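You operate a simulated robot arm through the tools that you are given. There is no shell and no other tool. Be economical: measure what you need, move in short steps, check, and stop when the job is done.

You run a simulated robot arm. Do the job below in one go: nothing can be reset, and whatever is moved stays where it is left.

Task
Give the white bearing three strokes of grease, then put it away.
Fine: it lies on the round plate while you pump; it goes in the grey parts box; shut the lid after.

The check looks at the end state, three seconds after you hand in, the way a careful person would. Anything else that was tipped, shoved, dropped, spilled or broken makes it a failure. Lids that push on must go on centred and level and be pressed home; caps that screw on are set level and turned clockwise until they are tight.

Robot
A 6-joint arm with a two-finger parallel gripper, fixed in place. Base frame: the origin is at the foot of the arm, x ahead of it, y to its left, z up; the work surface is at about z = 0.88. Units: m, degrees, N and s.
With the tool pointing down near the work surface it reaches from about 0.26 to 0.66 m from the base axis. Its first joint turns from -66.0 to 66.0 degrees. Payload 2.9 kg.
The tool frame sits at the grasp point between the pads (the TCP): z along the fingers, y along the line on which they close. The tips reach 0.03 m beyond it. The gripper opens to 0.11 m. The fingers are 0.02 m wide and 0.01 m thick; the gripper's body (0.048 by 0.112 m) begins 0.055 m behind the TCP.
Orientation is told as [roll, pitch, yaw] about the base's x, y, z axes, in that order, counted from this pose: with the fingers straight down and closing along the base's y, the tool's x points along the base's -x, its y along +y and its z along -z.

Tools
- The arm moves only by the tool nudge_tool. Its argument "series" is a list of rows, each an object of numbers (a shift or turn left out is 0, a gripper value left out holds the last): "tx", "ty", "tz": the shift along the tool's x, y, z in m; "ax", "ay", "az": the turn, a rotation vector about the tool's x, y, z in degrees; "hand": the closure in counts, from 0 (fully open) to 255 (shut). In form: [{"tx": .., "ty": .., "tz": .., "ax": .., "ay": .., "az": .., "hand": ..}, ...]. A call has 1 to 20 rows; each row is the pose to reach, as a shift and turn from the pose commanded when the call began, along the tool's axes at that moment. Rows are played at 5 a second. More than 0.05 m and 8.6 degrees between two rows, or a gripper value outside its range, and nothing of the call is played. Where a pose cannot be reached the arm comes as near as it can. A force on the tool above 70 N (or 10 N above the force at the start of the call, whichever is more), or a blocked arm, ends the call early, and 0.2 s more pass. Each finger travels about 0.108 m/s and halts on what it meets, pressing with about 30 N; the grip force reading is that of the motor and also rises with nothing between the fingers. The clock runs only during rows and for 0.2 s after the last one: add rows that repeat a pose to give the fingers time. It gives the time, the measured TCP pose, the force on the tool (base axes), the opening and the grip force at its end, in the units of the frame above (readings bear some noise), with the torque about the TCP (base axes, N m) and any sound that the robot's microphone picked up.
- Cameras (640 x 400 px; columns grow to the right, rows downward): "scene" is fixed at [0.0854, 0.4699, 1.3758]; the picture's right is [-0.34, -0.94, 0.00], its down [-0.64, 0.23, -0.74] and it looks along [0.69, -0.25, -0.68] (base axes); focal length 214 px, centre (320, 200). "wrist" rides on the gripper at [0.072, 0.017, -0.103] in the tool frame; the picture's right is [-0.23, 0.97, 0.00], its down [-0.76, -0.18, -0.62] and it looks along [-0.61, -0.14, 0.78] (tool axes); focal length 222 px, centre (320, 200). There is no depth. A picture from a camera that has moved, and an enlarged one, comes with that camera's place and axes in the base frame and with its lens. The place of the scene camera against the robot may be out by one fixed shift of up to 0.025 m in any direction.
- snapshot(camera): a new picture of that camera. It takes no simulated time.
- enlarge(camera, box): a new picture of the part [left, top, right, bottom] of that camera's present view, enlarged. It takes no simulated time.
- job_done(): hands the job in; it is judged then, once.

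Go step by step. Nothing tells you positions but the pictures and the camera data: compare them with the known pose of the tool, close in by small moves and look again before you grip or let go. The budget is 120 turns and 64 pictures, counting those below and the enlarged ones. Unless the task says otherwise, let go and move clear before handing in, and close with one line.

The tools are called after "Call:" as name(argument=value, ...) on one line, values as JSON. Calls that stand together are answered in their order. nudge_tool: Moves the arm, as the interface text tells. Its arguments: {"type":"object","properties":{"series":{"type":"array"}},"required":["series"]} The other tools are called the same way: snapshot (camera) takes a picture; enlarge (camera, box) takes an enlarged picture of a part of a camera's view; job_done () hands the job in.

At the start:

```text
clock: 0.0
eef_pos: [0.3434, 0.2366, 1.2802]
ee_rot: [0.1, 0.0, -0.1]
ft_force: [-0.9, 0.4, -0.2]
torque: [0.0, 0.0, -0.05]
gripper_width: 0.1101
gripper_force: 0.2
```

scene: 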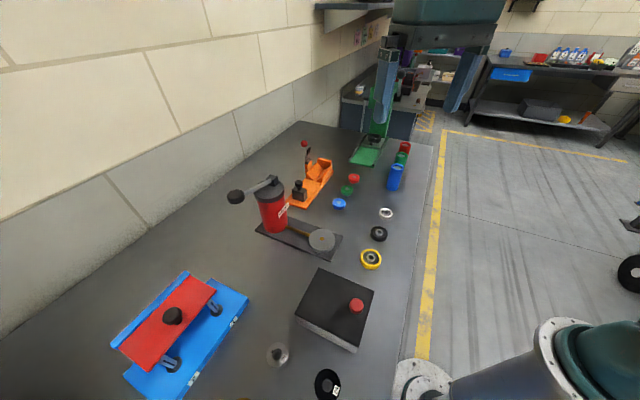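
wrist: 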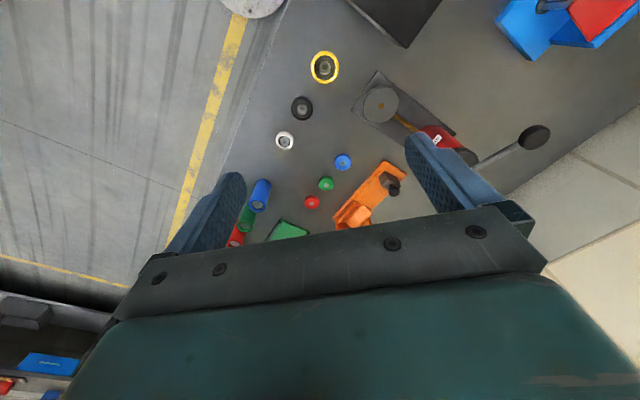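

I see a red grease pump with a crank lever and a round plate, three bearings (white, black, yellow), a dark box with a red knob, and other fixtures. I'll look closer at these.

Call:
enlarge(camera="scene", box=[220, 160, 420, 285])

Call:
enlarge(camera="scene", box=[80, 240, 400, 400])

Call:
enlarge(camera="wrist", box=[220, 0, 640, 262])

```text
3.20 times, centred on (320, 222) of scene
camera zoom: at [0.0854, 0.4699, 1.3758], right [-0.34, -0.94, 0.0], down [-0.64, 0.23, -0.74], along [0.69, -0.25, -0.68], focal length 686 px, centre (320, 128)
```

zoom: 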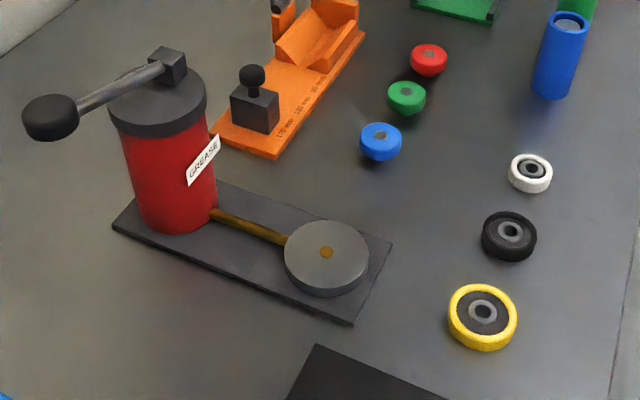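

```text
2.00 times, centred on (240, 320) of scene
camera zoom: at [0.0854, 0.4699, 1.3758], right [-0.34, -0.94, 0.0], down [-0.64, 0.23, -0.74], along [0.69, -0.25, -0.68], focal length 429 px, centre (480, -40)
```

zoom: 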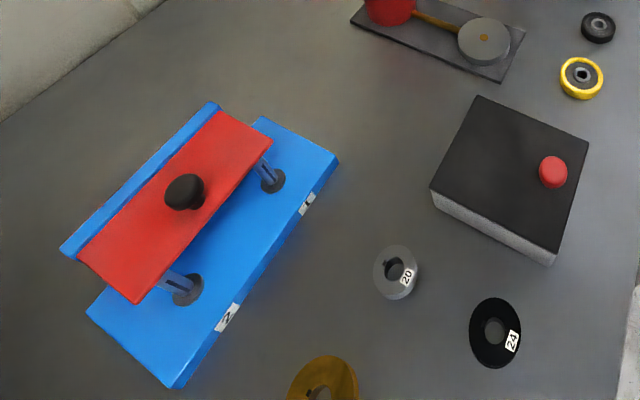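

```text
1.52 times, centred on (430, 131) of wrist
camera zoom: at [0.2727, 0.2532, 1.3844], right [0.23, 0.97, 0.0], down [0.76, -0.18, 0.62], along [0.61, -0.14, -0.78], focal length 338 px, centre (152, 305)
```

zoom: 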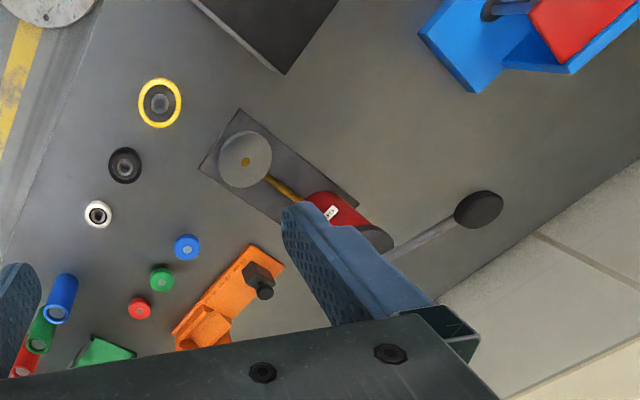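

The white bearing is at about (0.465, 0.126), the plate at about (0.43, 0.35), and the grey box with its dark lid and red knob at about (0.25, 0.39). I'll move above the white bearing and look again.

Call:
nudge_tool(series=[{"tx": -0.02, "ty": -0.0185, "tz": 0.035}, {"tx": -0.04, "ty": -0.037, "tz": 0.07}, {"tx": -0.06, "ty": -0.0555, "tz": 0.105}, {"tx": -0.08, "ty": -0.074, "tz": 0.14}, {"tx": -0.1, "ty": -0.0925, "tz": 0.175}, {"tx": -0.12, "ty": -0.111, "tz": 0.21}, {"tx": -0.12, "ty": -0.111, "tz": 0.24}, {"tx": -0.12, "ty": -0.111, "tz": 0.24}])

Call:
snapshot(camera="wrist")

```text
clock: 1.8
eef_pos: [0.4649, 0.1242, 1.0393]
ee_rot: [-0.1, 0.1, 0.1]
ft_force: [0.2, 0.0, 0.5]
torque: [-0.03, -0.03, 0.02]
gripper_width: 0.1098
gripper_force: 0.0
```

```text
58 pictures are left
camera wrist: at [0.3934, 0.141, 1.1431], right [0.23, 0.97, 0.0], down [0.76, -0.18, 0.62], along [0.61, -0.14, -0.78], focal length 222 px, centre (320, 200)
```

wrist: 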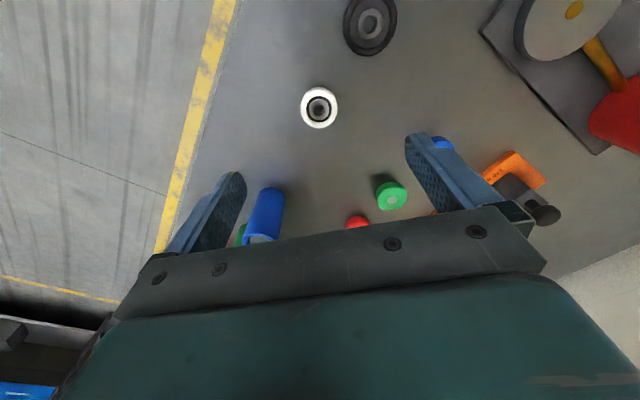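

The bearing is at (0.463, 0.1245), about 40 mm across, with clear room for the fingers. I'll descend around it.

Call:
nudge_tool(series=[{"tx": 0.002, "tz": 0.04}, {"tx": 0.002, "tz": 0.08}, {"tx": 0.002, "tz": 0.105}, {"tx": 0.002, "tz": 0.105}])

Call:
snapshot(camera="wrist")

```text
clock: 2.8
eef_pos: [0.4623, 0.1247, 0.9323]
ee_rot: [0.1, 0.0, 0.1]
ft_force: [-0.1, 0.5, -0.6]
torque: [0.0, 0.01, -0.03]
gripper_width: 0.1103
gripper_force: 0.0
```

```text
57 pictures are left
camera wrist: at [0.3905, 0.1421, 1.0365], right [0.23, 0.97, 0.0], down [0.76, -0.18, 0.62], along [0.61, -0.14, -0.78], focal length 222 px, centre (320, 200)
```

wrist: 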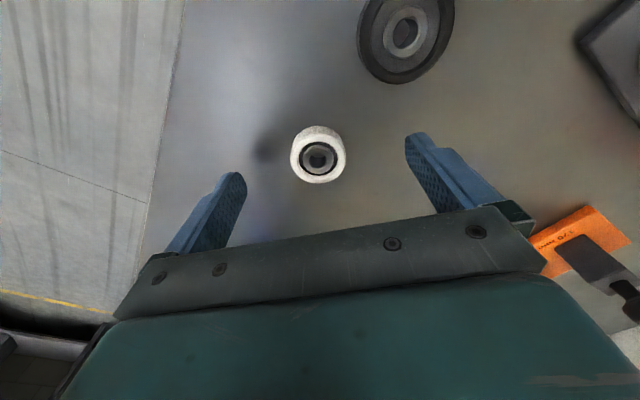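

Centred. Lower the last bit and grip.

Call:
nudge_tool(series=[{"tz": 0.018}, {"tz": 0.018}, {"tz": 0.018, "hand": 255}, {"tz": 0.018, "hand": 255}, {"tz": 0.018, "hand": 255}, {"tz": 0.018, "hand": 255}])

```text
clock: 4.2
eef_pos: [0.4628, 0.126, 0.915]
ee_rot: [-0.1, -0.1, 0.0]
ft_force: [-0.7, 0.5, -0.4]
torque: [0.01, -0.01, 0.0]
gripper_width: 0.0388
gripper_force: 30.2
```

Gripped (38.8 mm). Lift and move towards the plate, stopping short for a look.

Call:
nudge_tool(series=[{"tz": -0.04}, {"tz": -0.08}, {"tz": -0.12}, {"tz": -0.12, "ty": 0.04, "tx": 0.008}, {"tz": -0.12, "ty": 0.08, "tx": 0.016}, {"tz": -0.12, "ty": 0.12, "tx": 0.024}, {"tz": -0.12, "ty": 0.14, "tx": 0.03}, {"tz": -0.12, "ty": 0.14, "tx": 0.03}])

Call:
snapshot(camera="wrist")

Call:
snapshot(camera="scene")

```text
clock: 6.0
eef_pos: [0.4299, 0.2659, 1.0385]
ee_rot: [0.0, -0.1, 0.0]
ft_force: [-1.1, 0.7, -0.2]
torque: [0.01, 0.0, 0.03]
gripper_width: 0.039
gripper_force: 30.0
```

```text
56 pictures are left
camera wrist: at [0.3593, 0.2827, 1.1414], right [0.23, 0.97, 0.0], down [0.76, -0.18, 0.62], along [0.61, -0.14, -0.78], focal length 222 px, centre (320, 200)
```

wrist: 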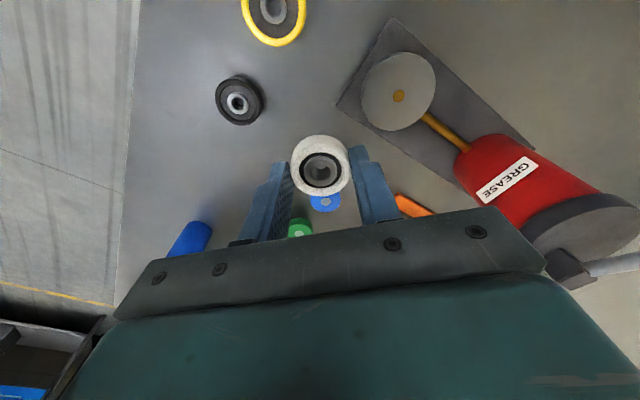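

```text
55 pictures are left
```

scene: 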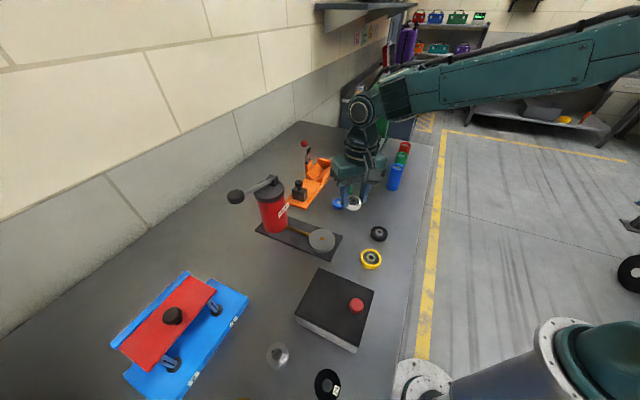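

The plate's centre is near (0.434, 0.346) and the pump is behind it at about (0.537, 0.45). I'll go above the plate, a bit lower, and check.

Call:
nudge_tool(series=[{"ty": 0.04, "tx": -0.002}, {"ty": 0.08, "tx": -0.004}, {"ty": 0.08, "tx": -0.004, "tz": 0.03}, {"ty": 0.08, "tx": -0.004, "tz": 0.05}, {"ty": 0.08, "tx": -0.004, "tz": 0.05}])

Call:
snapshot(camera="wrist")

Call:
enlarge(camera="scene", box=[220, 160, 420, 285])

```text
clock: 7.2
eef_pos: [0.4349, 0.3464, 0.9862]
ee_rot: [0.1, -0.1, 0.0]
ft_force: [0.7, 0.4, -1.3]
torque: [0.06, -0.04, -0.01]
gripper_width: 0.0385
gripper_force: 30.8
```

```text
54 pictures are left
camera wrist: at [0.3643, 0.363, 1.0907], right [0.23, 0.97, 0.0], down [0.76, -0.18, 0.62], along [0.61, -0.14, -0.78], focal length 222 px, centre (320, 200)
```

wrist: 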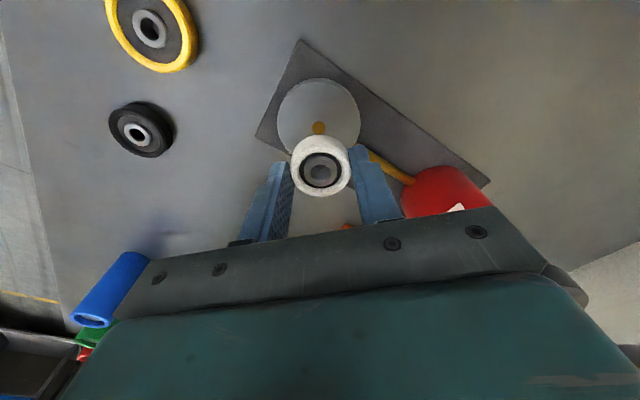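

```text
3.20 times, centred on (320, 222) of scene
camera zoom: at [0.0854, 0.4699, 1.3758], right [-0.34, -0.94, 0.0], down [-0.64, 0.23, -0.74], along [0.69, -0.25, -0.68], focal length 686 px, centre (320, 128)
```

zoom: 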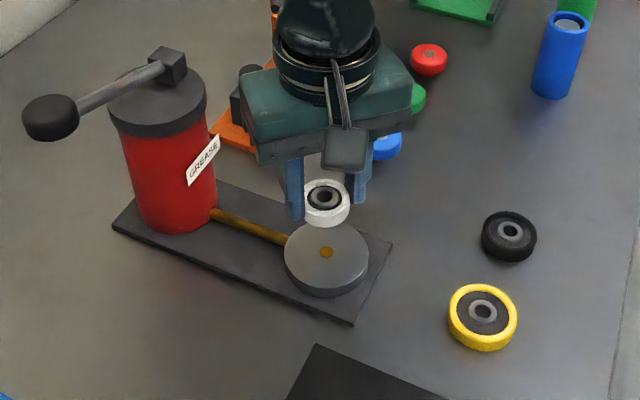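

The bearing is centred over the plate, whose top is at about z = 0.90. Lower it.

Call:
nudge_tool(series=[{"tz": 0.025}, {"tz": 0.045}, {"tz": 0.048}, {"tz": 0.048}])

Call:
enlarge(camera="scene", box=[270, 190, 370, 253])

```text
clock: 8.2
eef_pos: [0.4355, 0.3457, 0.9395]
ee_rot: [-0.1, 0.0, 0.0]
ft_force: [0.5, 0.4, -1.1]
torque: [0.03, 0.01, 0.02]
gripper_width: 0.039
gripper_force: 30.0
```

```text
6.35 times, centred on (320, 222) of scene
camera zoom: at [0.0854, 0.4699, 1.3758], right [-0.34, -0.94, 0.0], down [-0.64, 0.23, -0.74], along [0.69, -0.25, -0.68], focal length 1362 px, centre (320, 64)
```

zoom: 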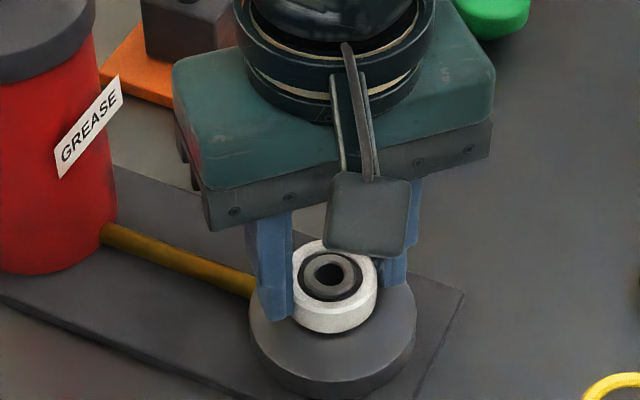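

Nearly on the plate, so I'll creep down until there is contact.

Call:
nudge_tool(series=[{"tz": 0.001}, {"tz": 0.002}, {"tz": 0.003}, {"tz": 0.004}])

```text
clock: 9.2
eef_pos: [0.4363, 0.3464, 0.9369]
ee_rot: [0.2, -0.1, 0.0]
ft_force: [-3.5, -1.2, 14.7]
torque: [-0.17, 0.24, 0.01]
gripper_width: 0.0386
gripper_force: 30.2
```

Contact. Ease off, open modestly and rise.

Call:
nudge_tool(series=[{"tz": -0.0015}, {"tz": -0.0015, "hand": 140}, {"tz": -0.0015, "hand": 100}, {"tz": -0.0015, "hand": 100}, {"tz": -0.04, "hand": 100}, {"tz": -0.08, "hand": 100}, {"tz": -0.12, "hand": 100}, {"tz": -0.16, "hand": 100}, {"tz": -0.2, "hand": 100}, {"tz": -0.2, "hand": 100}])

Call:
enlarge(camera="scene", box=[220, 160, 420, 285])

Call:
snapshot(camera="wrist")

```text
clock: 11.4
eef_pos: [0.4354, 0.347, 1.136]
ee_rot: [0.0, 0.0, 0.1]
ft_force: [-0.2, 0.5, 0.0]
torque: [-0.04, 0.01, 0.02]
gripper_width: 0.067
gripper_force: 0.1
```

```text
3.20 times, centred on (320, 222) of scene
camera zoom: at [0.0854, 0.4699, 1.3758], right [-0.34, -0.94, 0.0], down [-0.64, 0.23, -0.74], along [0.69, -0.25, -0.68], focal length 686 px, centre (320, 128)
```

zoom: 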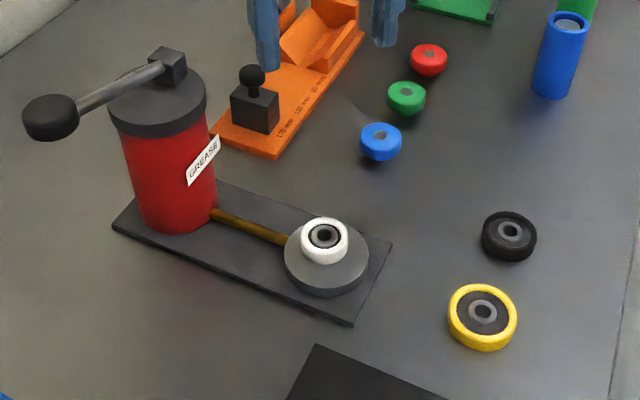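

```text
50 pictures are left
camera wrist: at [0.3635, 0.3628, 1.2405], right [0.23, 0.97, 0.0], down [0.76, -0.18, 0.62], along [0.61, -0.14, -0.78], focal length 222 px, centre (320, 200)
```

wrist: 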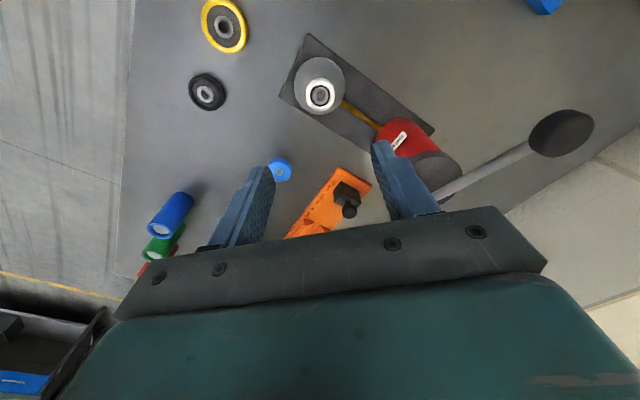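

The bearing sits centred on the plate. The lever's black handle is at about (0.473, 0.530, 1.076). I'll close the fingers and go above it, testing the reach.

Call:
nudge_tool(series=[{"tz": -0.03, "hand": 255}, {"tz": -0.034, "tx": -0.008, "ty": 0.04}, {"tz": -0.034, "tx": -0.016, "ty": 0.08}, {"tz": -0.034, "tx": -0.024, "ty": 0.12}, {"tz": -0.034, "tx": -0.032, "ty": 0.155}, {"tz": -0.034, "tx": -0.0385, "ty": 0.181}, {"tz": -0.034, "tx": -0.0385, "ty": 0.181}])

Call:
snapshot(camera="scene")

Call:
snapshot(camera="wrist")

```text
clock: 13.0
eef_pos: [0.412, 0.4671, 1.1361]
ee_rot: [0.0, 0.0, -0.2]
ft_force: [1.7, -0.3, 0.5]
torque: [0.09, 0.06, 0.0]
gripper_width: 0.0
gripper_force: 29.7
out of reach, approached as far as the arm can: row 3, 4, 5, 6, 7
```

```text
49 pictures are left
```

scene: 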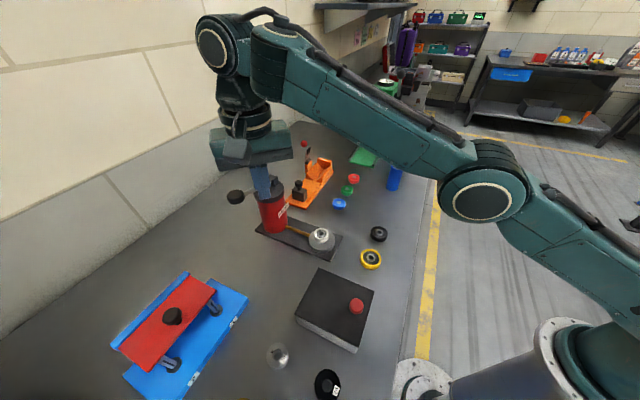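

```text
48 pictures are left
camera wrist: at [0.3412, 0.4838, 1.2399], right [0.23, 0.97, 0.0], down [0.76, -0.18, 0.62], along [0.61, -0.14, -0.78], focal length 222 px, centre (320, 200)
```

wrist: 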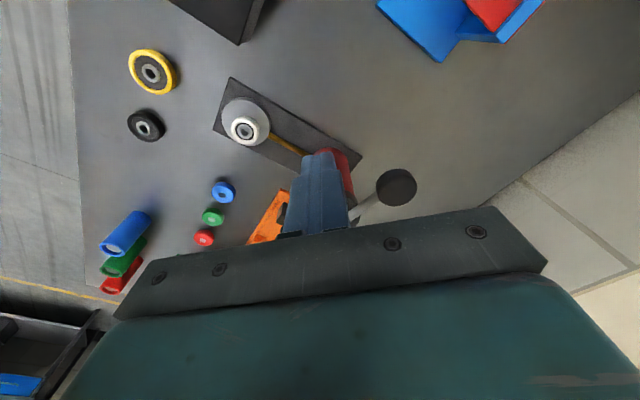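

Straight down, the reach ends at about 0.62 m. I'll tilt the fingers outward by 35° to extend the reach.

Call:
nudge_tool(series=[{"ax": -5.2, "ay": -4.7}, {"ax": -10.4, "ay": -9.3}, {"ax": -15.6, "ay": -14}, {"ax": -20.9, "ay": -18.7}, {"ax": -26.1, "ay": -23.3}, {"ax": -26.1, "ay": -23.3}])

```text
clock: 14.4
eef_pos: [0.4093, 0.467, 1.1346]
ee_rot: [27.7, -22.5, -5.7]
ft_force: [0.5, 0.9, -0.5]
torque: [-0.02, -0.01, 0.0]
gripper_width: 0.0001
gripper_force: 29.8
```

Tilting worked. Now I'll extend to just above the handle and look.

Call:
nudge_tool(series=[{"tx": -0.0256, "ty": 0.0236, "tz": 0.012}, {"tx": -0.0512, "ty": 0.0471, "tz": 0.024}, {"tx": -0.0512, "ty": 0.0471, "tz": 0.024}])

Call:
enlarge(camera="scene", box=[180, 130, 380, 255])

Call:
snapshot(camera="wrist")

```text
clock: 15.2
eef_pos: [0.4601, 0.5159, 1.1541]
ee_rot: [27.6, -22.6, -5.5]
ft_force: [0.7, -0.3, -0.3]
torque: [-0.02, -0.02, 0.03]
gripper_width: 0.0004
gripper_force: 30.3
```

```text
3.20 times, centred on (280, 192) of scene
camera zoom: at [0.0854, 0.4699, 1.3758], right [-0.34, -0.94, 0.0], down [-0.64, 0.23, -0.74], along [0.69, -0.25, -0.68], focal length 686 px, centre (448, 224)
```

zoom: 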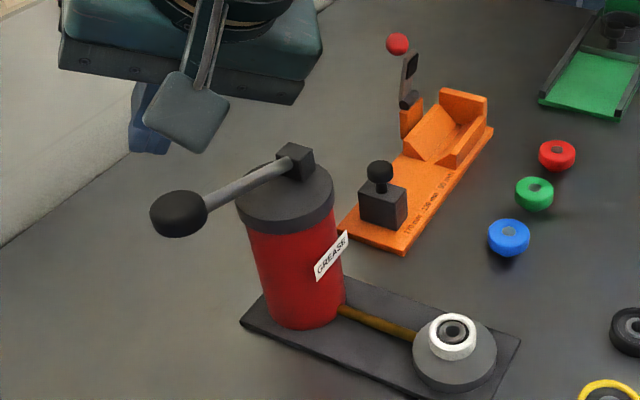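

```text
46 pictures are left
camera wrist: at [0.3557, 0.4932, 1.2197], right [0.12, 0.86, 0.5], down [0.48, -0.5, 0.73], along [0.87, 0.15, -0.47], focal length 222 px, centre (320, 200)
```

wrist: 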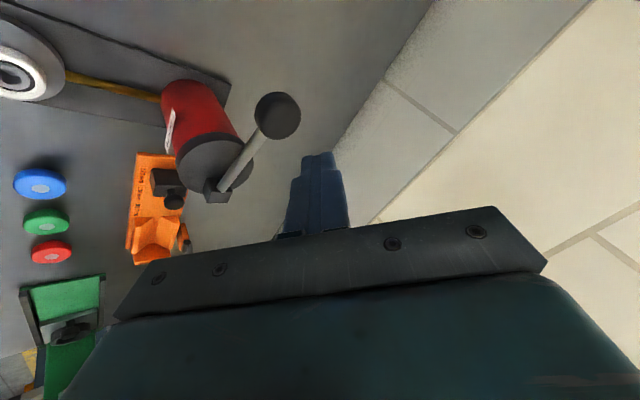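

The fingertips are over the handle, at about (0.4685, 0.524, 1.0765). I'll start pressing down gently and see how the lever responds.

Call:
nudge_tool(series=[{"tx": 0.006, "ty": -0.0126, "tz": 0.0089}, {"tx": 0.0118, "ty": -0.019, "tz": 0.0212}, {"tx": 0.0137, "ty": -0.0212, "tz": 0.0253}, {"tx": 0.0156, "ty": -0.0233, "tz": 0.0294}, {"tx": 0.0175, "ty": -0.0255, "tz": 0.0335}, {"tx": 0.0195, "ty": -0.0276, "tz": 0.0376}])

Call:
enlarge(camera="scene", box=[180, 130, 380, 255])

Call:
snapshot(camera="wrist")

```text
clock: 16.6
eef_pos: [0.4619, 0.509, 1.1047]
ee_rot: [27.7, -22.4, -5.4]
ft_force: [-3.3, 3.7, 3.2]
torque: [0.17, 0.06, 0.03]
gripper_width: 0.0
gripper_force: 30.0
```

```text
3.20 times, centred on (280, 192) of scene
camera zoom: at [0.0852, 0.47, 1.3758], right [-0.34, -0.94, 0.0], down [-0.64, 0.23, -0.74], along [0.69, -0.25, -0.68], focal length 686 px, centre (448, 224)
```

zoom: 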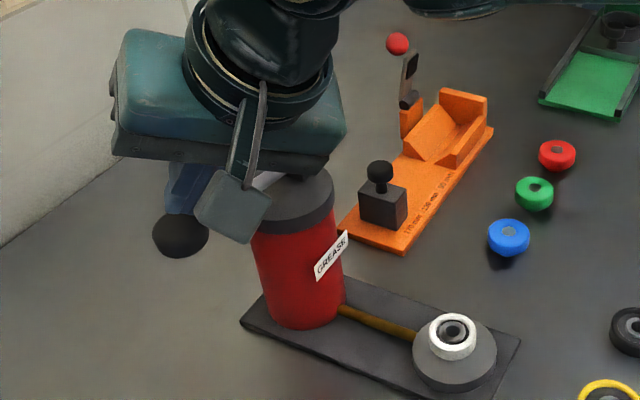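

```text
44 pictures are left
camera wrist: at [0.3548, 0.4861, 1.1702], right [0.12, 0.85, 0.5], down [0.48, -0.5, 0.72], along [0.87, 0.15, -0.47], focal length 222 px, centre (320, 200)
```

wrist: 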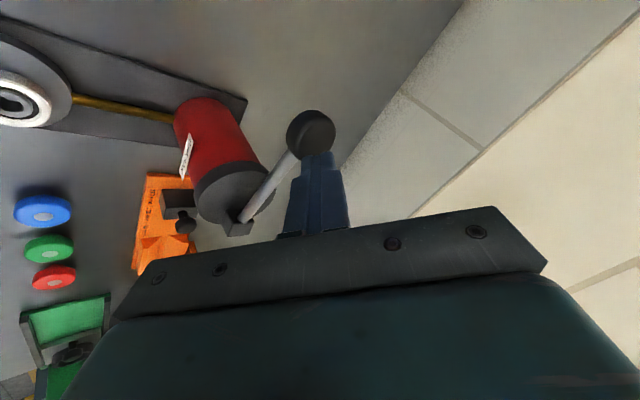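

The lever follows with light force. I'll keep pressing in steps.

Call:
nudge_tool(series=[{"tx": 0.0052, "ty": -0.0055, "tz": 0.0033}, {"tx": 0.0082, "ty": -0.0088, "tz": 0.0099}, {"tx": 0.0102, "ty": -0.011, "tz": 0.014}, {"tx": 0.0121, "ty": -0.0131, "tz": 0.0181}, {"tx": 0.014, "ty": -0.0152, "tz": 0.0222}, {"tx": 0.0159, "ty": -0.0174, "tz": 0.0263}])

Call:
snapshot(camera="wrist")

```text
clock: 18.0
eef_pos: [0.458, 0.5049, 1.0714]
ee_rot: [27.5, -22.5, -5.6]
ft_force: [-2.7, -0.1, 3.5]
torque: [0.0, 0.08, -0.02]
gripper_width: 0.0
gripper_force: 30.1
heard: click
```

```text
43 pictures are left
camera wrist: at [0.3519, 0.4833, 1.1353], right [0.12, 0.86, 0.5], down [0.48, -0.5, 0.73], along [0.87, 0.15, -0.47], focal length 222 px, centre (320, 200)
```

wrist: 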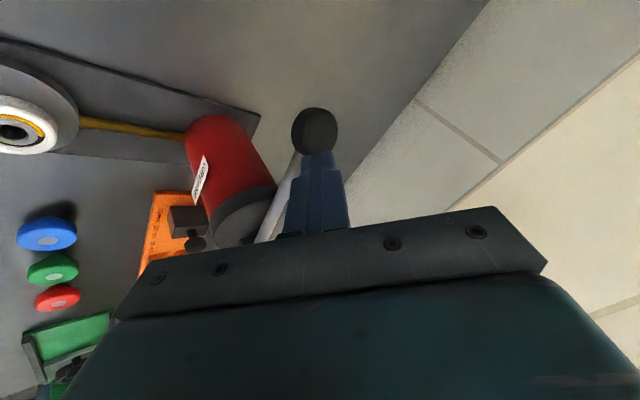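

A click, and a grease ring appears on the bearing: that is stroke one. Now I'll rise and check whether the lever springs back.

Call:
nudge_tool(series=[{"tx": -0.0077, "ty": 0.0086, "tz": -0.0164}, {"tx": -0.0153, "ty": 0.0171, "tz": -0.0328}, {"tx": -0.023, "ty": 0.0257, "tz": -0.0491}, {"tx": -0.023, "ty": 0.0257, "tz": -0.0491}])

Call:
enlarge(camera="scene", box=[180, 130, 380, 255])

Call:
snapshot(camera="wrist")

```text
clock: 19.0
eef_pos: [0.4577, 0.5065, 1.1297]
ee_rot: [27.7, -22.4, -5.5]
ft_force: [0.1, 0.3, -0.1]
torque: [-0.01, 0.03, 0.01]
gripper_width: 0.0
gripper_force: 30.1
```

```text
3.20 times, centred on (280, 192) of scene
camera zoom: at [0.0854, 0.4699, 1.3758], right [-0.34, -0.94, 0.0], down [-0.64, 0.23, -0.74], along [0.69, -0.25, -0.68], focal length 686 px, centre (448, 224)
```

zoom: 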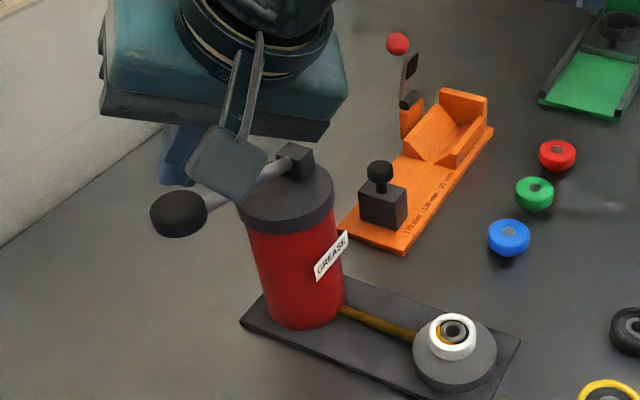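

```text
41 pictures are left
camera wrist: at [0.3517, 0.4834, 1.1955], right [0.12, 0.86, 0.5], down [0.48, -0.49, 0.73], along [0.87, 0.15, -0.47], focal length 222 px, centre (320, 200)
```

wrist: 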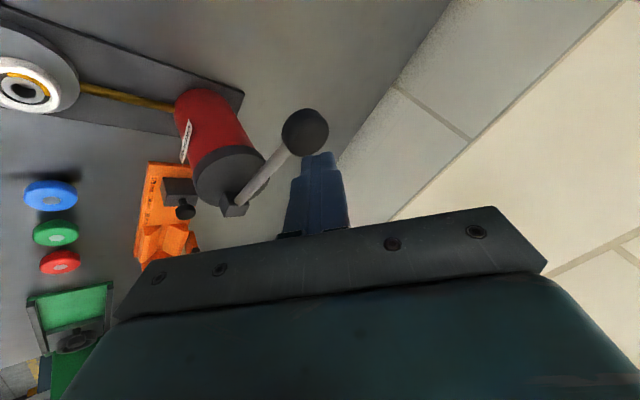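

The lever returned to the top. Stroke two, the same way.

Call:
nudge_tool(series=[{"tx": 0.0077, "ty": -0.0086, "tz": 0.0164}, {"tx": 0.0115, "ty": -0.0129, "tz": 0.0246}, {"tx": 0.0153, "ty": -0.0171, "tz": 0.0328}, {"tx": 0.0172, "ty": -0.0193, "tz": 0.0369}, {"tx": 0.0191, "ty": -0.0214, "tz": 0.041}, {"tx": 0.0211, "ty": -0.0236, "tz": 0.0451}, {"tx": 0.023, "ty": -0.0257, "tz": 0.0491}, {"tx": 0.023, "ty": -0.0257, "tz": 0.0491}])

```text
clock: 20.8
eef_pos: [0.4588, 0.5055, 1.0708]
ee_rot: [27.6, -22.5, -5.7]
ft_force: [4.0, -1.2, 3.1]
torque: [-0.01, -0.07, -0.05]
gripper_width: 0.0002
gripper_force: 29.5
heard: click
```

Call:
nudge_tool(series=[{"tx": -0.0077, "ty": 0.0086, "tz": -0.0164}, {"tx": -0.0153, "ty": 0.0171, "tz": -0.0328}, {"tx": -0.023, "ty": 0.0257, "tz": -0.0491}, {"tx": -0.023, "ty": 0.0257, "tz": -0.0491}])

Call:
snapshot(camera="wrist")

```text
clock: 21.8
eef_pos: [0.4591, 0.5077, 1.1305]
ee_rot: [27.7, -22.4, -5.6]
ft_force: [0.3, 0.1, 0.6]
torque: [0.01, 0.01, 0.01]
gripper_width: 0.0001
gripper_force: 30.0
```

```text
40 pictures are left
camera wrist: at [0.3524, 0.484, 1.195], right [0.12, 0.86, 0.5], down [0.48, -0.49, 0.73], along [0.87, 0.15, -0.47], focal length 222 px, centre (320, 200)
```

wrist: 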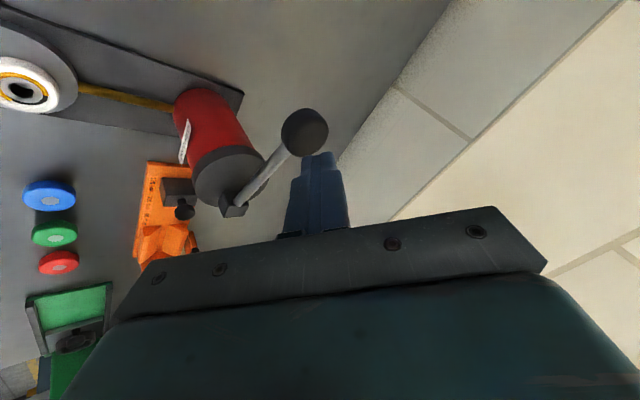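

Two strokes are in and the lever is back up. Stroke three.

Call:
nudge_tool(series=[{"tx": 0.0077, "ty": -0.0086, "tz": 0.0164}, {"tx": 0.0115, "ty": -0.0129, "tz": 0.0246}, {"tx": 0.0153, "ty": -0.0171, "tz": 0.0328}, {"tx": 0.0172, "ty": -0.0193, "tz": 0.0369}, {"tx": 0.0191, "ty": -0.0214, "tz": 0.041}, {"tx": 0.0211, "ty": -0.0236, "tz": 0.0451}, {"tx": 0.023, "ty": -0.0257, "tz": 0.0491}, {"tx": 0.023, "ty": -0.0257, "tz": 0.0491}])

```text
clock: 23.6
eef_pos: [0.4575, 0.505, 1.0703]
ee_rot: [27.7, -22.5, -5.6]
ft_force: [2.4, -0.9, 4.0]
torque: [-0.01, -0.06, -0.01]
gripper_width: 0.0
gripper_force: 30.1
heard: click
```

A third click: three strokes done. I'll rise, retract and untilt.

Call:
nudge_tool(series=[{"tx": -0.0077, "ty": 0.0086, "tz": -0.0164}, {"tx": -0.0153, "ty": 0.0171, "tz": -0.0328}, {"tx": -0.023, "ty": 0.0257, "tz": -0.0491}, {"tx": -0.0383, "ty": 0.0428, "tz": -0.0819}, {"tx": -0.016, "ty": 0.021, "tz": -0.1035}, {"tx": 0.006, "ty": -0.0005, "tz": -0.125}, {"tx": 0.028, "ty": -0.022, "tz": -0.1467}, {"tx": 0.028, "ty": -0.022, "tz": -0.1467, "ax": 5.2, "ay": 4.7}, {"tx": 0.028, "ty": -0.022, "tz": -0.1467, "ax": 10.4, "ay": 9.3}, {"tx": 0.028, "ty": -0.022, "tz": -0.1467, "ax": 15.6, "ay": 14}, {"tx": 0.028, "ty": -0.022, "tz": -0.1467, "ax": 20.9, "ay": 18.7}, {"tx": 0.028, "ty": -0.022, "tz": -0.1467, "ax": 26.1, "ay": 23.3}, {"tx": 0.028, "ty": -0.022, "tz": -0.1467, "ax": 26.1, "ay": 23.3}])

Call:
snapshot(camera="wrist")

Call:
enlarge(camera="scene", box=[220, 160, 420, 285])

```text
clock: 26.4
eef_pos: [0.3785, 0.4249, 1.1698]
ee_rot: [0.0, 0.1, 0.0]
ft_force: [-0.7, -0.1, 0.0]
torque: [0.0, -0.03, -0.06]
gripper_width: 0.0
gripper_force: 30.2
```

```text
39 pictures are left
camera wrist: at [0.3071, 0.4422, 1.2745], right [0.23, 0.97, 0.0], down [0.76, -0.18, 0.62], along [0.61, -0.14, -0.78], focal length 222 px, centre (320, 200)
```

wrist: 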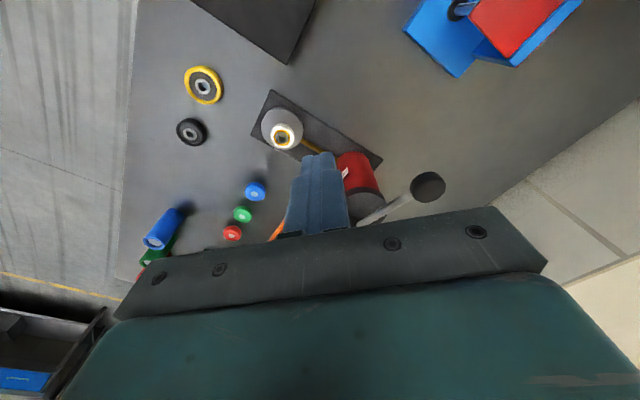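

```text
3.20 times, centred on (320, 222) of scene
camera zoom: at [0.0854, 0.4699, 1.3758], right [-0.34, -0.94, 0.0], down [-0.64, 0.23, -0.74], along [0.69, -0.25, -0.68], focal length 686 px, centre (320, 128)
```

zoom: 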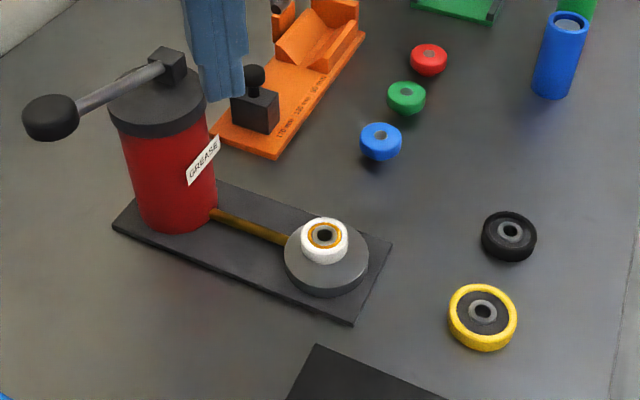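

Full grease ring and the lever is up. Now to the box: I'll look at it from above.

Call:
nudge_tool(series=[{"tx": 0.04, "ty": -0.012}, {"tx": 0.08, "ty": -0.024}, {"tx": 0.12, "ty": -0.035}, {"tx": 0.14, "ty": -0.035, "hand": 60}, {"tx": 0.14, "ty": -0.035, "hand": 60}])

Call:
snapshot(camera="wrist")

Call:
enlarge(camera="scene", box=[260, 250, 420, 350])

```text
clock: 27.6
eef_pos: [0.2368, 0.3895, 1.1705]
ee_rot: [-0.1, 0.1, 0.1]
ft_force: [0.2, -0.8, 1.0]
torque: [0.03, -0.01, 0.01]
gripper_width: 0.0841
gripper_force: 0.0
```

```text
37 pictures are left
camera wrist: at [0.1659, 0.4063, 1.2748], right [0.23, 0.97, 0.0], down [0.76, -0.18, 0.62], along [0.61, -0.14, -0.78], focal length 222 px, centre (320, 200)
```

wrist: 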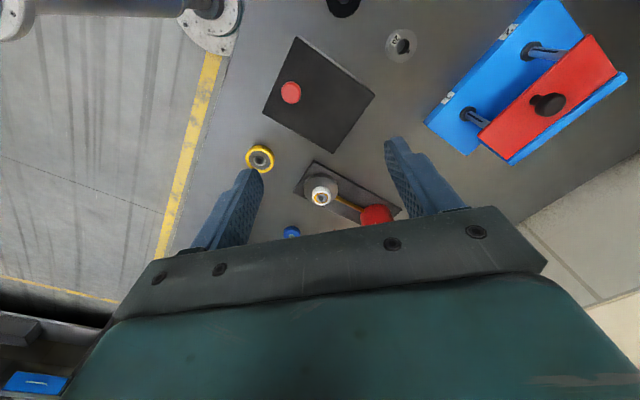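

```text
4.00 times, centred on (340, 300) of scene
camera zoom: at [0.0853, 0.4699, 1.3758], right [-0.34, -0.94, 0.0], down [-0.64, 0.23, -0.74], along [0.69, -0.25, -0.68], focal length 858 px, centre (240, -200)
```

zoom: 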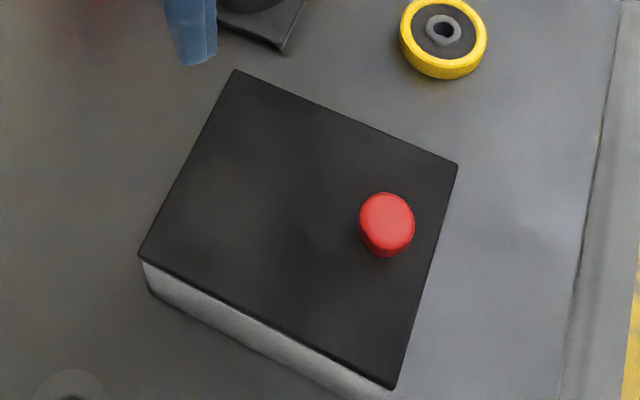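

The box measures about 0.131 × 0.109 m, set at 45°, with its lid top at z ≈ 0.928. The knob is near (0.229, 0.353) and the hinge is presumably on the far edge. I'll turn the gripper to close parallel to the hinge and go above the knob.

Call:
nudge_tool(series=[{"tx": 0.002, "ty": -0.006, "tz": 0.02, "az": -7.5}, {"tx": 0.004, "ty": -0.012, "tz": 0.04, "az": -15}, {"tx": 0.006, "ty": -0.018, "tz": 0.06, "az": -22.5}, {"tx": 0.007, "ty": -0.024, "tz": 0.08, "az": -30}, {"tx": 0.008, "ty": -0.03, "tz": 0.1, "az": -37.5}, {"tx": 0.0095, "ty": -0.0375, "tz": 0.11, "az": -45}, {"tx": 0.0095, "ty": -0.0375, "tz": 0.11, "az": -45}])

Call:
snapshot(camera="wrist")

```text
clock: 29.2
eef_pos: [0.2273, 0.3529, 1.0608]
ee_rot: [0.0, 0.0, 45.1]
ft_force: [0.3, 0.0, -1.1]
torque: [-0.02, -0.01, 0.02]
gripper_width: 0.0844
gripper_force: 0.2
```

```text
35 pictures are left
camera wrist: at [0.1664, 0.3139, 1.1647], right [-0.53, 0.85, 0.0], down [0.66, 0.41, 0.62], along [0.53, 0.33, -0.78], focal length 222 px, centre (320, 200)
```

wrist: 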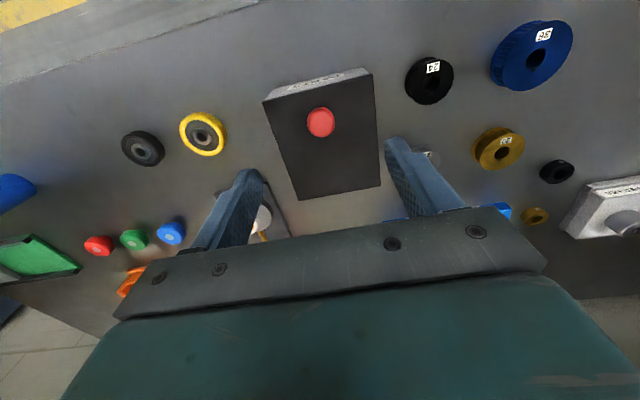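

The knob is at (0.231, 0.354). Lower around it and grip with the tips just above the lid.

Call:
nudge_tool(series=[{"tx": -0.003, "ty": -0.0018, "tz": 0.04}, {"tx": -0.003, "ty": -0.0018, "tz": 0.075}, {"tx": -0.003, "ty": -0.0018, "tz": 0.09}, {"tx": -0.003, "ty": -0.0018, "tz": 0.095}, {"tx": -0.003, "ty": -0.0018, "tz": 0.095}])

Call:
enlarge(camera="scene", box=[260, 250, 420, 350])

Call:
snapshot(camera="wrist")

```text
clock: 30.4
eef_pos: [0.2323, 0.3554, 0.9643]
ee_rot: [0.0, -0.1, 45.0]
ft_force: [0.2, -0.3, 0.3]
torque: [0.0, 0.02, -0.02]
gripper_width: 0.0843
gripper_force: 0.1
```

```text
4.00 times, centred on (340, 300) of scene
camera zoom: at [0.0854, 0.4699, 1.3758], right [-0.34, -0.94, 0.0], down [-0.64, 0.23, -0.74], along [0.69, -0.25, -0.68], focal length 858 px, centre (240, -200)
```

zoom: 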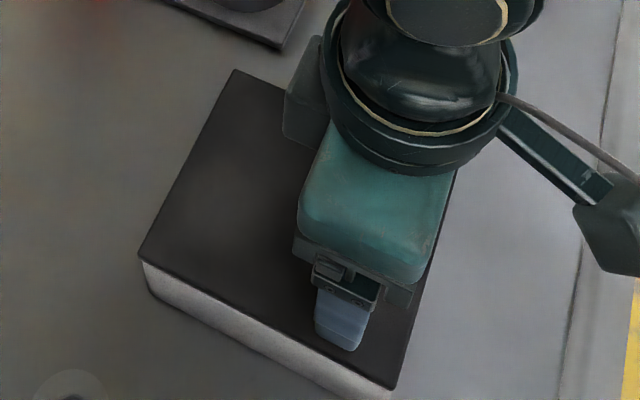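

```text
33 pictures are left
camera wrist: at [0.17, 0.3161, 1.0686], right [-0.53, 0.85, 0.0], down [0.66, 0.41, 0.62], along [0.53, 0.33, -0.78], focal length 222 px, centre (320, 200)
```

wrist: 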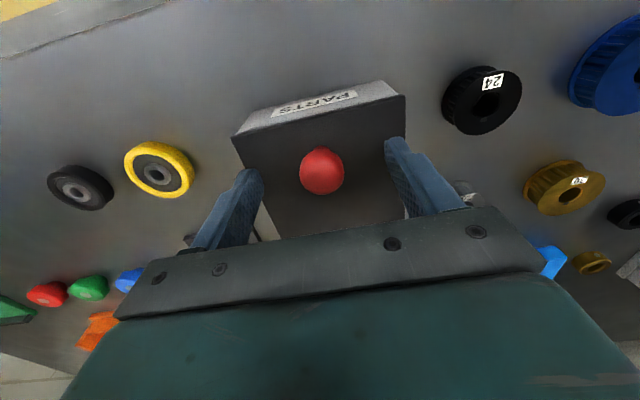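

The box is labelled "PARTS" on its front, under the knob. Grip the knob.

Call:
nudge_tool(series=[{"hand": 255}, {"hand": 255}, {"hand": 255}, {"hand": 255}])

```text
clock: 31.4
eef_pos: [0.2307, 0.3584, 0.9647]
ee_rot: [0.2, -0.1, 45.3]
ft_force: [-17.1, 17.9, -6.8]
torque: [0.37, -0.14, -0.13]
gripper_width: 0.0253
gripper_force: 44.6
```

The knob is off-centre by a few mm along the closing line. Comply towards it.

Call:
nudge_tool(series=[{"ty": 0.002}, {"ty": 0.004}, {"ty": 0.004}])

```text
clock: 32.2
eef_pos: [0.2303, 0.3575, 0.9646]
ee_rot: [-0.1, 0.0, 44.9]
ft_force: [1.9, 2.4, -9.5]
torque: [0.27, -0.21, 0.02]
gripper_width: 0.0249
gripper_force: 45.2
```

A clean grip on the knob. I'll begin swinging the lid up along its arc and check the forces.

Call:
nudge_tool(series=[{"tx": -0.001, "tz": -0.006}, {"tx": -0.0026, "tz": -0.0132}, {"tx": -0.0045, "tz": -0.02}, {"tx": -0.0069, "tz": -0.026}, {"tx": -0.0069, "tz": -0.026}])

Call:
snapshot(camera="scene")

```text
clock: 33.4
eef_pos: [0.2352, 0.3632, 0.9908]
ee_rot: [0.1, 0.1, 44.9]
ft_force: [4.8, -5.4, -18.4]
torque: [-0.29, 0.0, 0.02]
gripper_width: 0.0222
gripper_force: 44.9
```

```text
32 pictures are left
```

scene: 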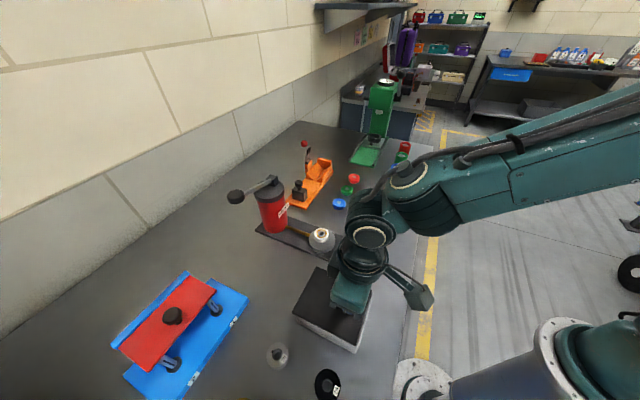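

Call:
enlarge(camera="scene", box=[260, 240, 420, 360])

Call:
snapshot(camera="wrist")

```text
3.33 times, centred on (340, 300) of scene
camera zoom: at [0.0856, 0.47, 1.3758], right [-0.34, -0.94, 0.0], down [-0.64, 0.23, -0.74], along [0.69, -0.25, -0.68], focal length 715 px, centre (253, -133)
```

zoom: 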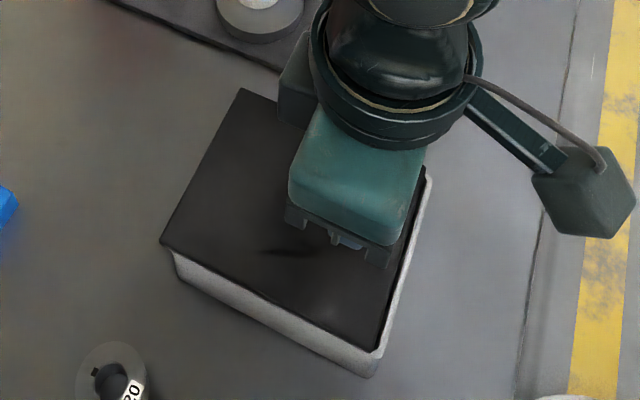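

```text
30 pictures are left
camera wrist: at [0.1725, 0.3223, 1.0954], right [-0.53, 0.85, 0.0], down [0.66, 0.41, 0.62], along [0.53, 0.33, -0.78], focal length 222 px, centre (320, 200)
```

wrist: 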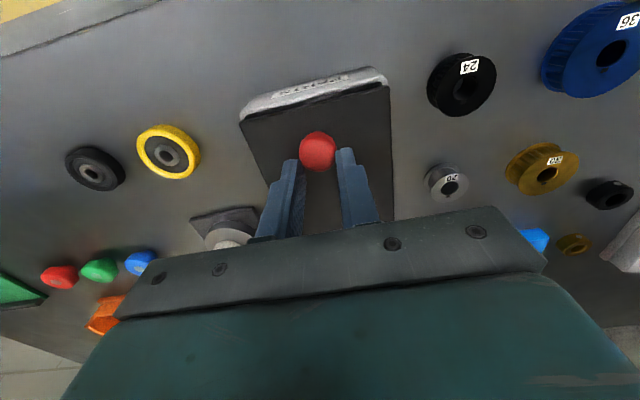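

The lid is lifting, hinged at the far edge, but the pads have slid about 6 mm past the knob's middle. I'll move back to recentre.

Call:
nudge_tool(series=[{"tx": 0.003}, {"tx": 0.006}, {"tx": 0.006}])

Call:
enlarge(camera="wrist", box=[200, 40, 440, 190])

```text
clock: 34.2
eef_pos: [0.2299, 0.3576, 0.992]
ee_rot: [0.0, -0.2, 44.8]
ft_force: [9.6, -9.8, -7.8]
torque: [-0.66, 0.09, 0.08]
gripper_width: 0.0223
gripper_force: 45.0
```

```text
2.67 times, centred on (320, 115) of wrist
camera zoom: at [0.1684, 0.3182, 1.0954], right [-0.53, 0.85, 0.0], down [0.66, 0.41, 0.62], along [0.53, 0.33, -0.78], focal length 592 px, centre (320, 427)
```

zoom: 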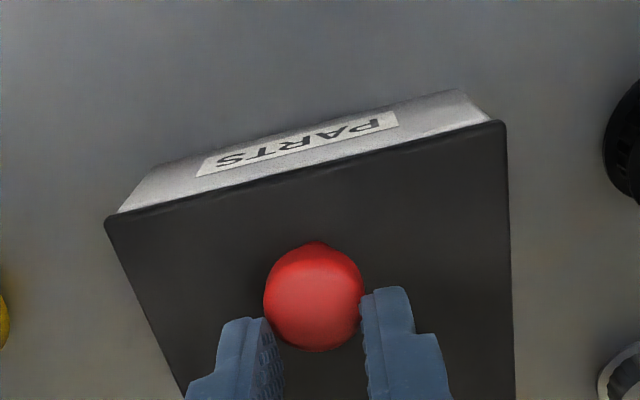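

The fingers have slid up the knob's rounded top. I'll lower the lid, release and regrip deeper.

Call:
nudge_tool(series=[{"tz": 0.01}, {"tz": 0.02}, {"tz": 0.024}, {"tz": 0.024, "hand": 150}, {"tz": 0.024, "hand": 120}, {"tz": 0.024, "hand": 120}])

Call:
enlarge(camera="wrist", box=[200, 70, 440, 220])

```text
clock: 34.8
eef_pos: [0.2354, 0.362, 0.9847]
ee_rot: [0.1, -1.7, 44.8]
ft_force: [2.6, -2.6, 3.8]
torque: [-0.25, -0.16, 0.15]
gripper_width: 0.0245
gripper_force: 45.0
stopped in row 2: the force on the tool passed its limit (the readings are from after the stop); the commanded pose is now the measured one
```

```text
2.67 times, centred on (320, 145) of wrist
camera zoom: at [0.171, 0.3207, 1.0869], right [-0.52, 0.85, 0.01], down [0.65, 0.39, 0.64], along [0.55, 0.34, -0.76], focal length 592 px, centre (320, 347)
```

zoom: 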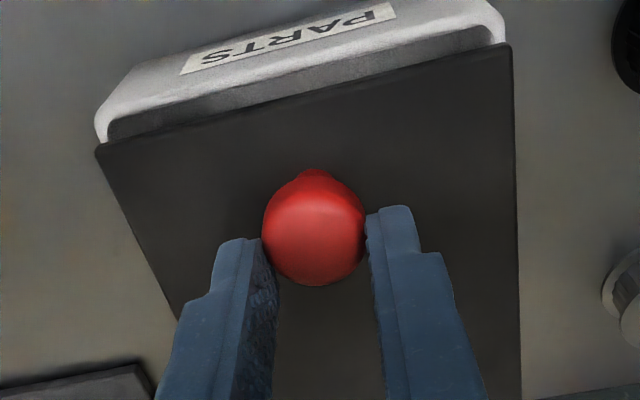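

The lid is still partly up and the knob is gripped near its full width, so the lid holds fairly firmly. I'll continue the arc from here.

Call:
nudge_tool(series=[{"tx": -0.0015, "tz": -0.006}, {"tx": -0.004, "tz": -0.012}, {"tx": -0.007, "tz": -0.0178}, {"tx": -0.0108, "tz": -0.0233}, {"tx": -0.0108, "tz": -0.0233}])

Call:
enlarge(camera="wrist", box=[200, 40, 440, 190])

Call:
enlarge(camera="scene", box=[260, 240, 420, 360])

```text
clock: 36.0
eef_pos: [0.2431, 0.3707, 1.0092]
ee_rot: [0.3, -1.8, 44.6]
ft_force: [-0.2, 0.5, -0.2]
torque: [0.01, 0.0, 0.01]
gripper_width: 0.0
gripper_force: 37.3
```

```text
2.67 times, centred on (320, 115) of wrist
camera zoom: at [0.1778, 0.3287, 1.1102], right [-0.52, 0.85, 0.01], down [0.65, 0.4, 0.64], along [0.54, 0.34, -0.76], focal length 592 px, centre (320, 427)
```

zoom: 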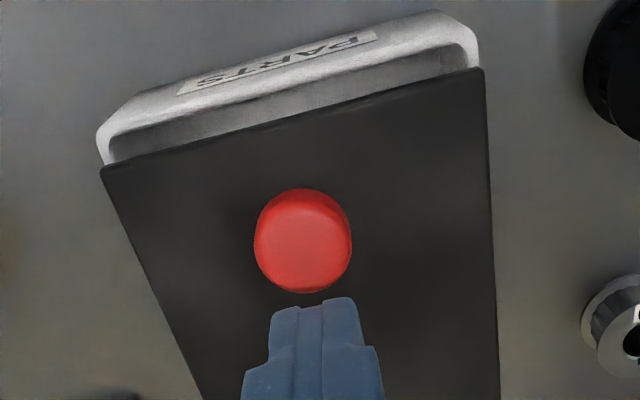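

```text
3.33 times, centred on (340, 300) of scene
camera zoom: at [0.0854, 0.4699, 1.3758], right [-0.34, -0.94, 0.0], down [-0.64, 0.23, -0.74], along [0.69, -0.25, -0.68], focal length 715 px, centre (253, -133)
```

zoom: 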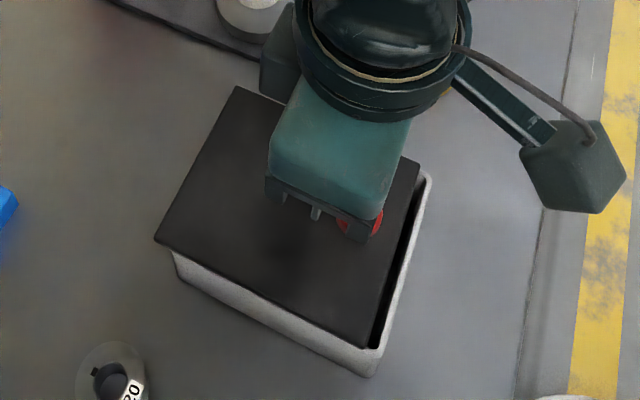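

The grip slipped off and the lid has stayed put, with a strip open at the front. It may be a sliding lid. I'll rise clear for an unobstructed look.

Call:
nudge_tool(series=[{"tz": -0.04, "tx": 0.01, "hand": 120}, {"tz": -0.08, "tx": 0.04}, {"tz": -0.12, "tx": 0.06}, {"tz": -0.12, "tx": 0.06}])

Call:
enlarge(camera="wrist", box=[220, 70, 460, 220])

Call:
enlarge(camera="scene", box=[260, 250, 420, 350])

```text
clock: 37.0
eef_pos: [0.1976, 0.3235, 1.1265]
ee_rot: [0.2, -1.7, 44.7]
ft_force: [0.7, 0.1, -0.3]
torque: [0.0, 0.05, 0.02]
gripper_width: 0.0583
gripper_force: 0.1
```

```text
2.67 times, centred on (340, 145) of wrist
camera zoom: at [0.1332, 0.2829, 1.2285], right [-0.52, 0.85, 0.01], down [0.66, 0.4, 0.64], along [0.54, 0.34, -0.77], focal length 592 px, centre (267, 347)
```

zoom: 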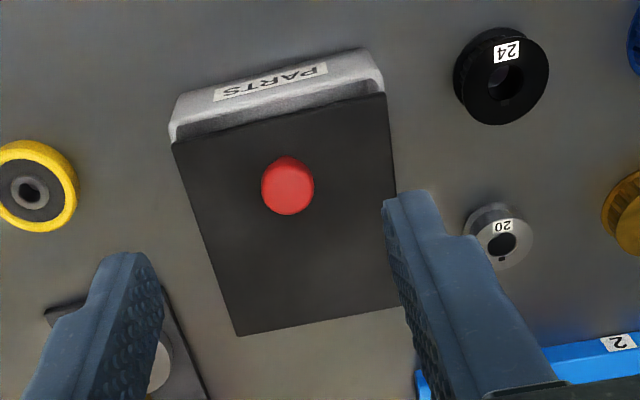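

```text
4.00 times, centred on (340, 300) of scene
camera zoom: at [0.0853, 0.4699, 1.3758], right [-0.34, -0.94, 0.0], down [-0.64, 0.23, -0.74], along [0.69, -0.25, -0.68], focal length 858 px, centre (240, -200)
```

zoom: 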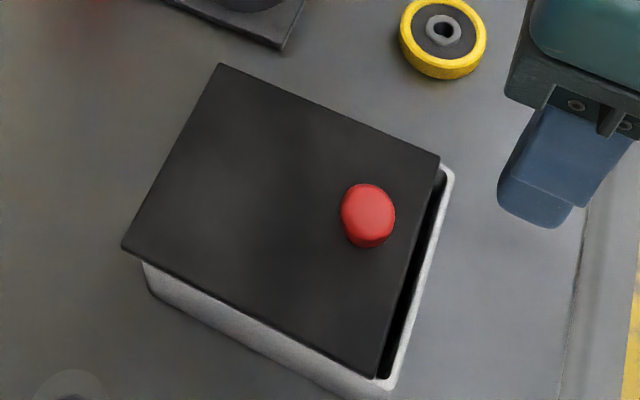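

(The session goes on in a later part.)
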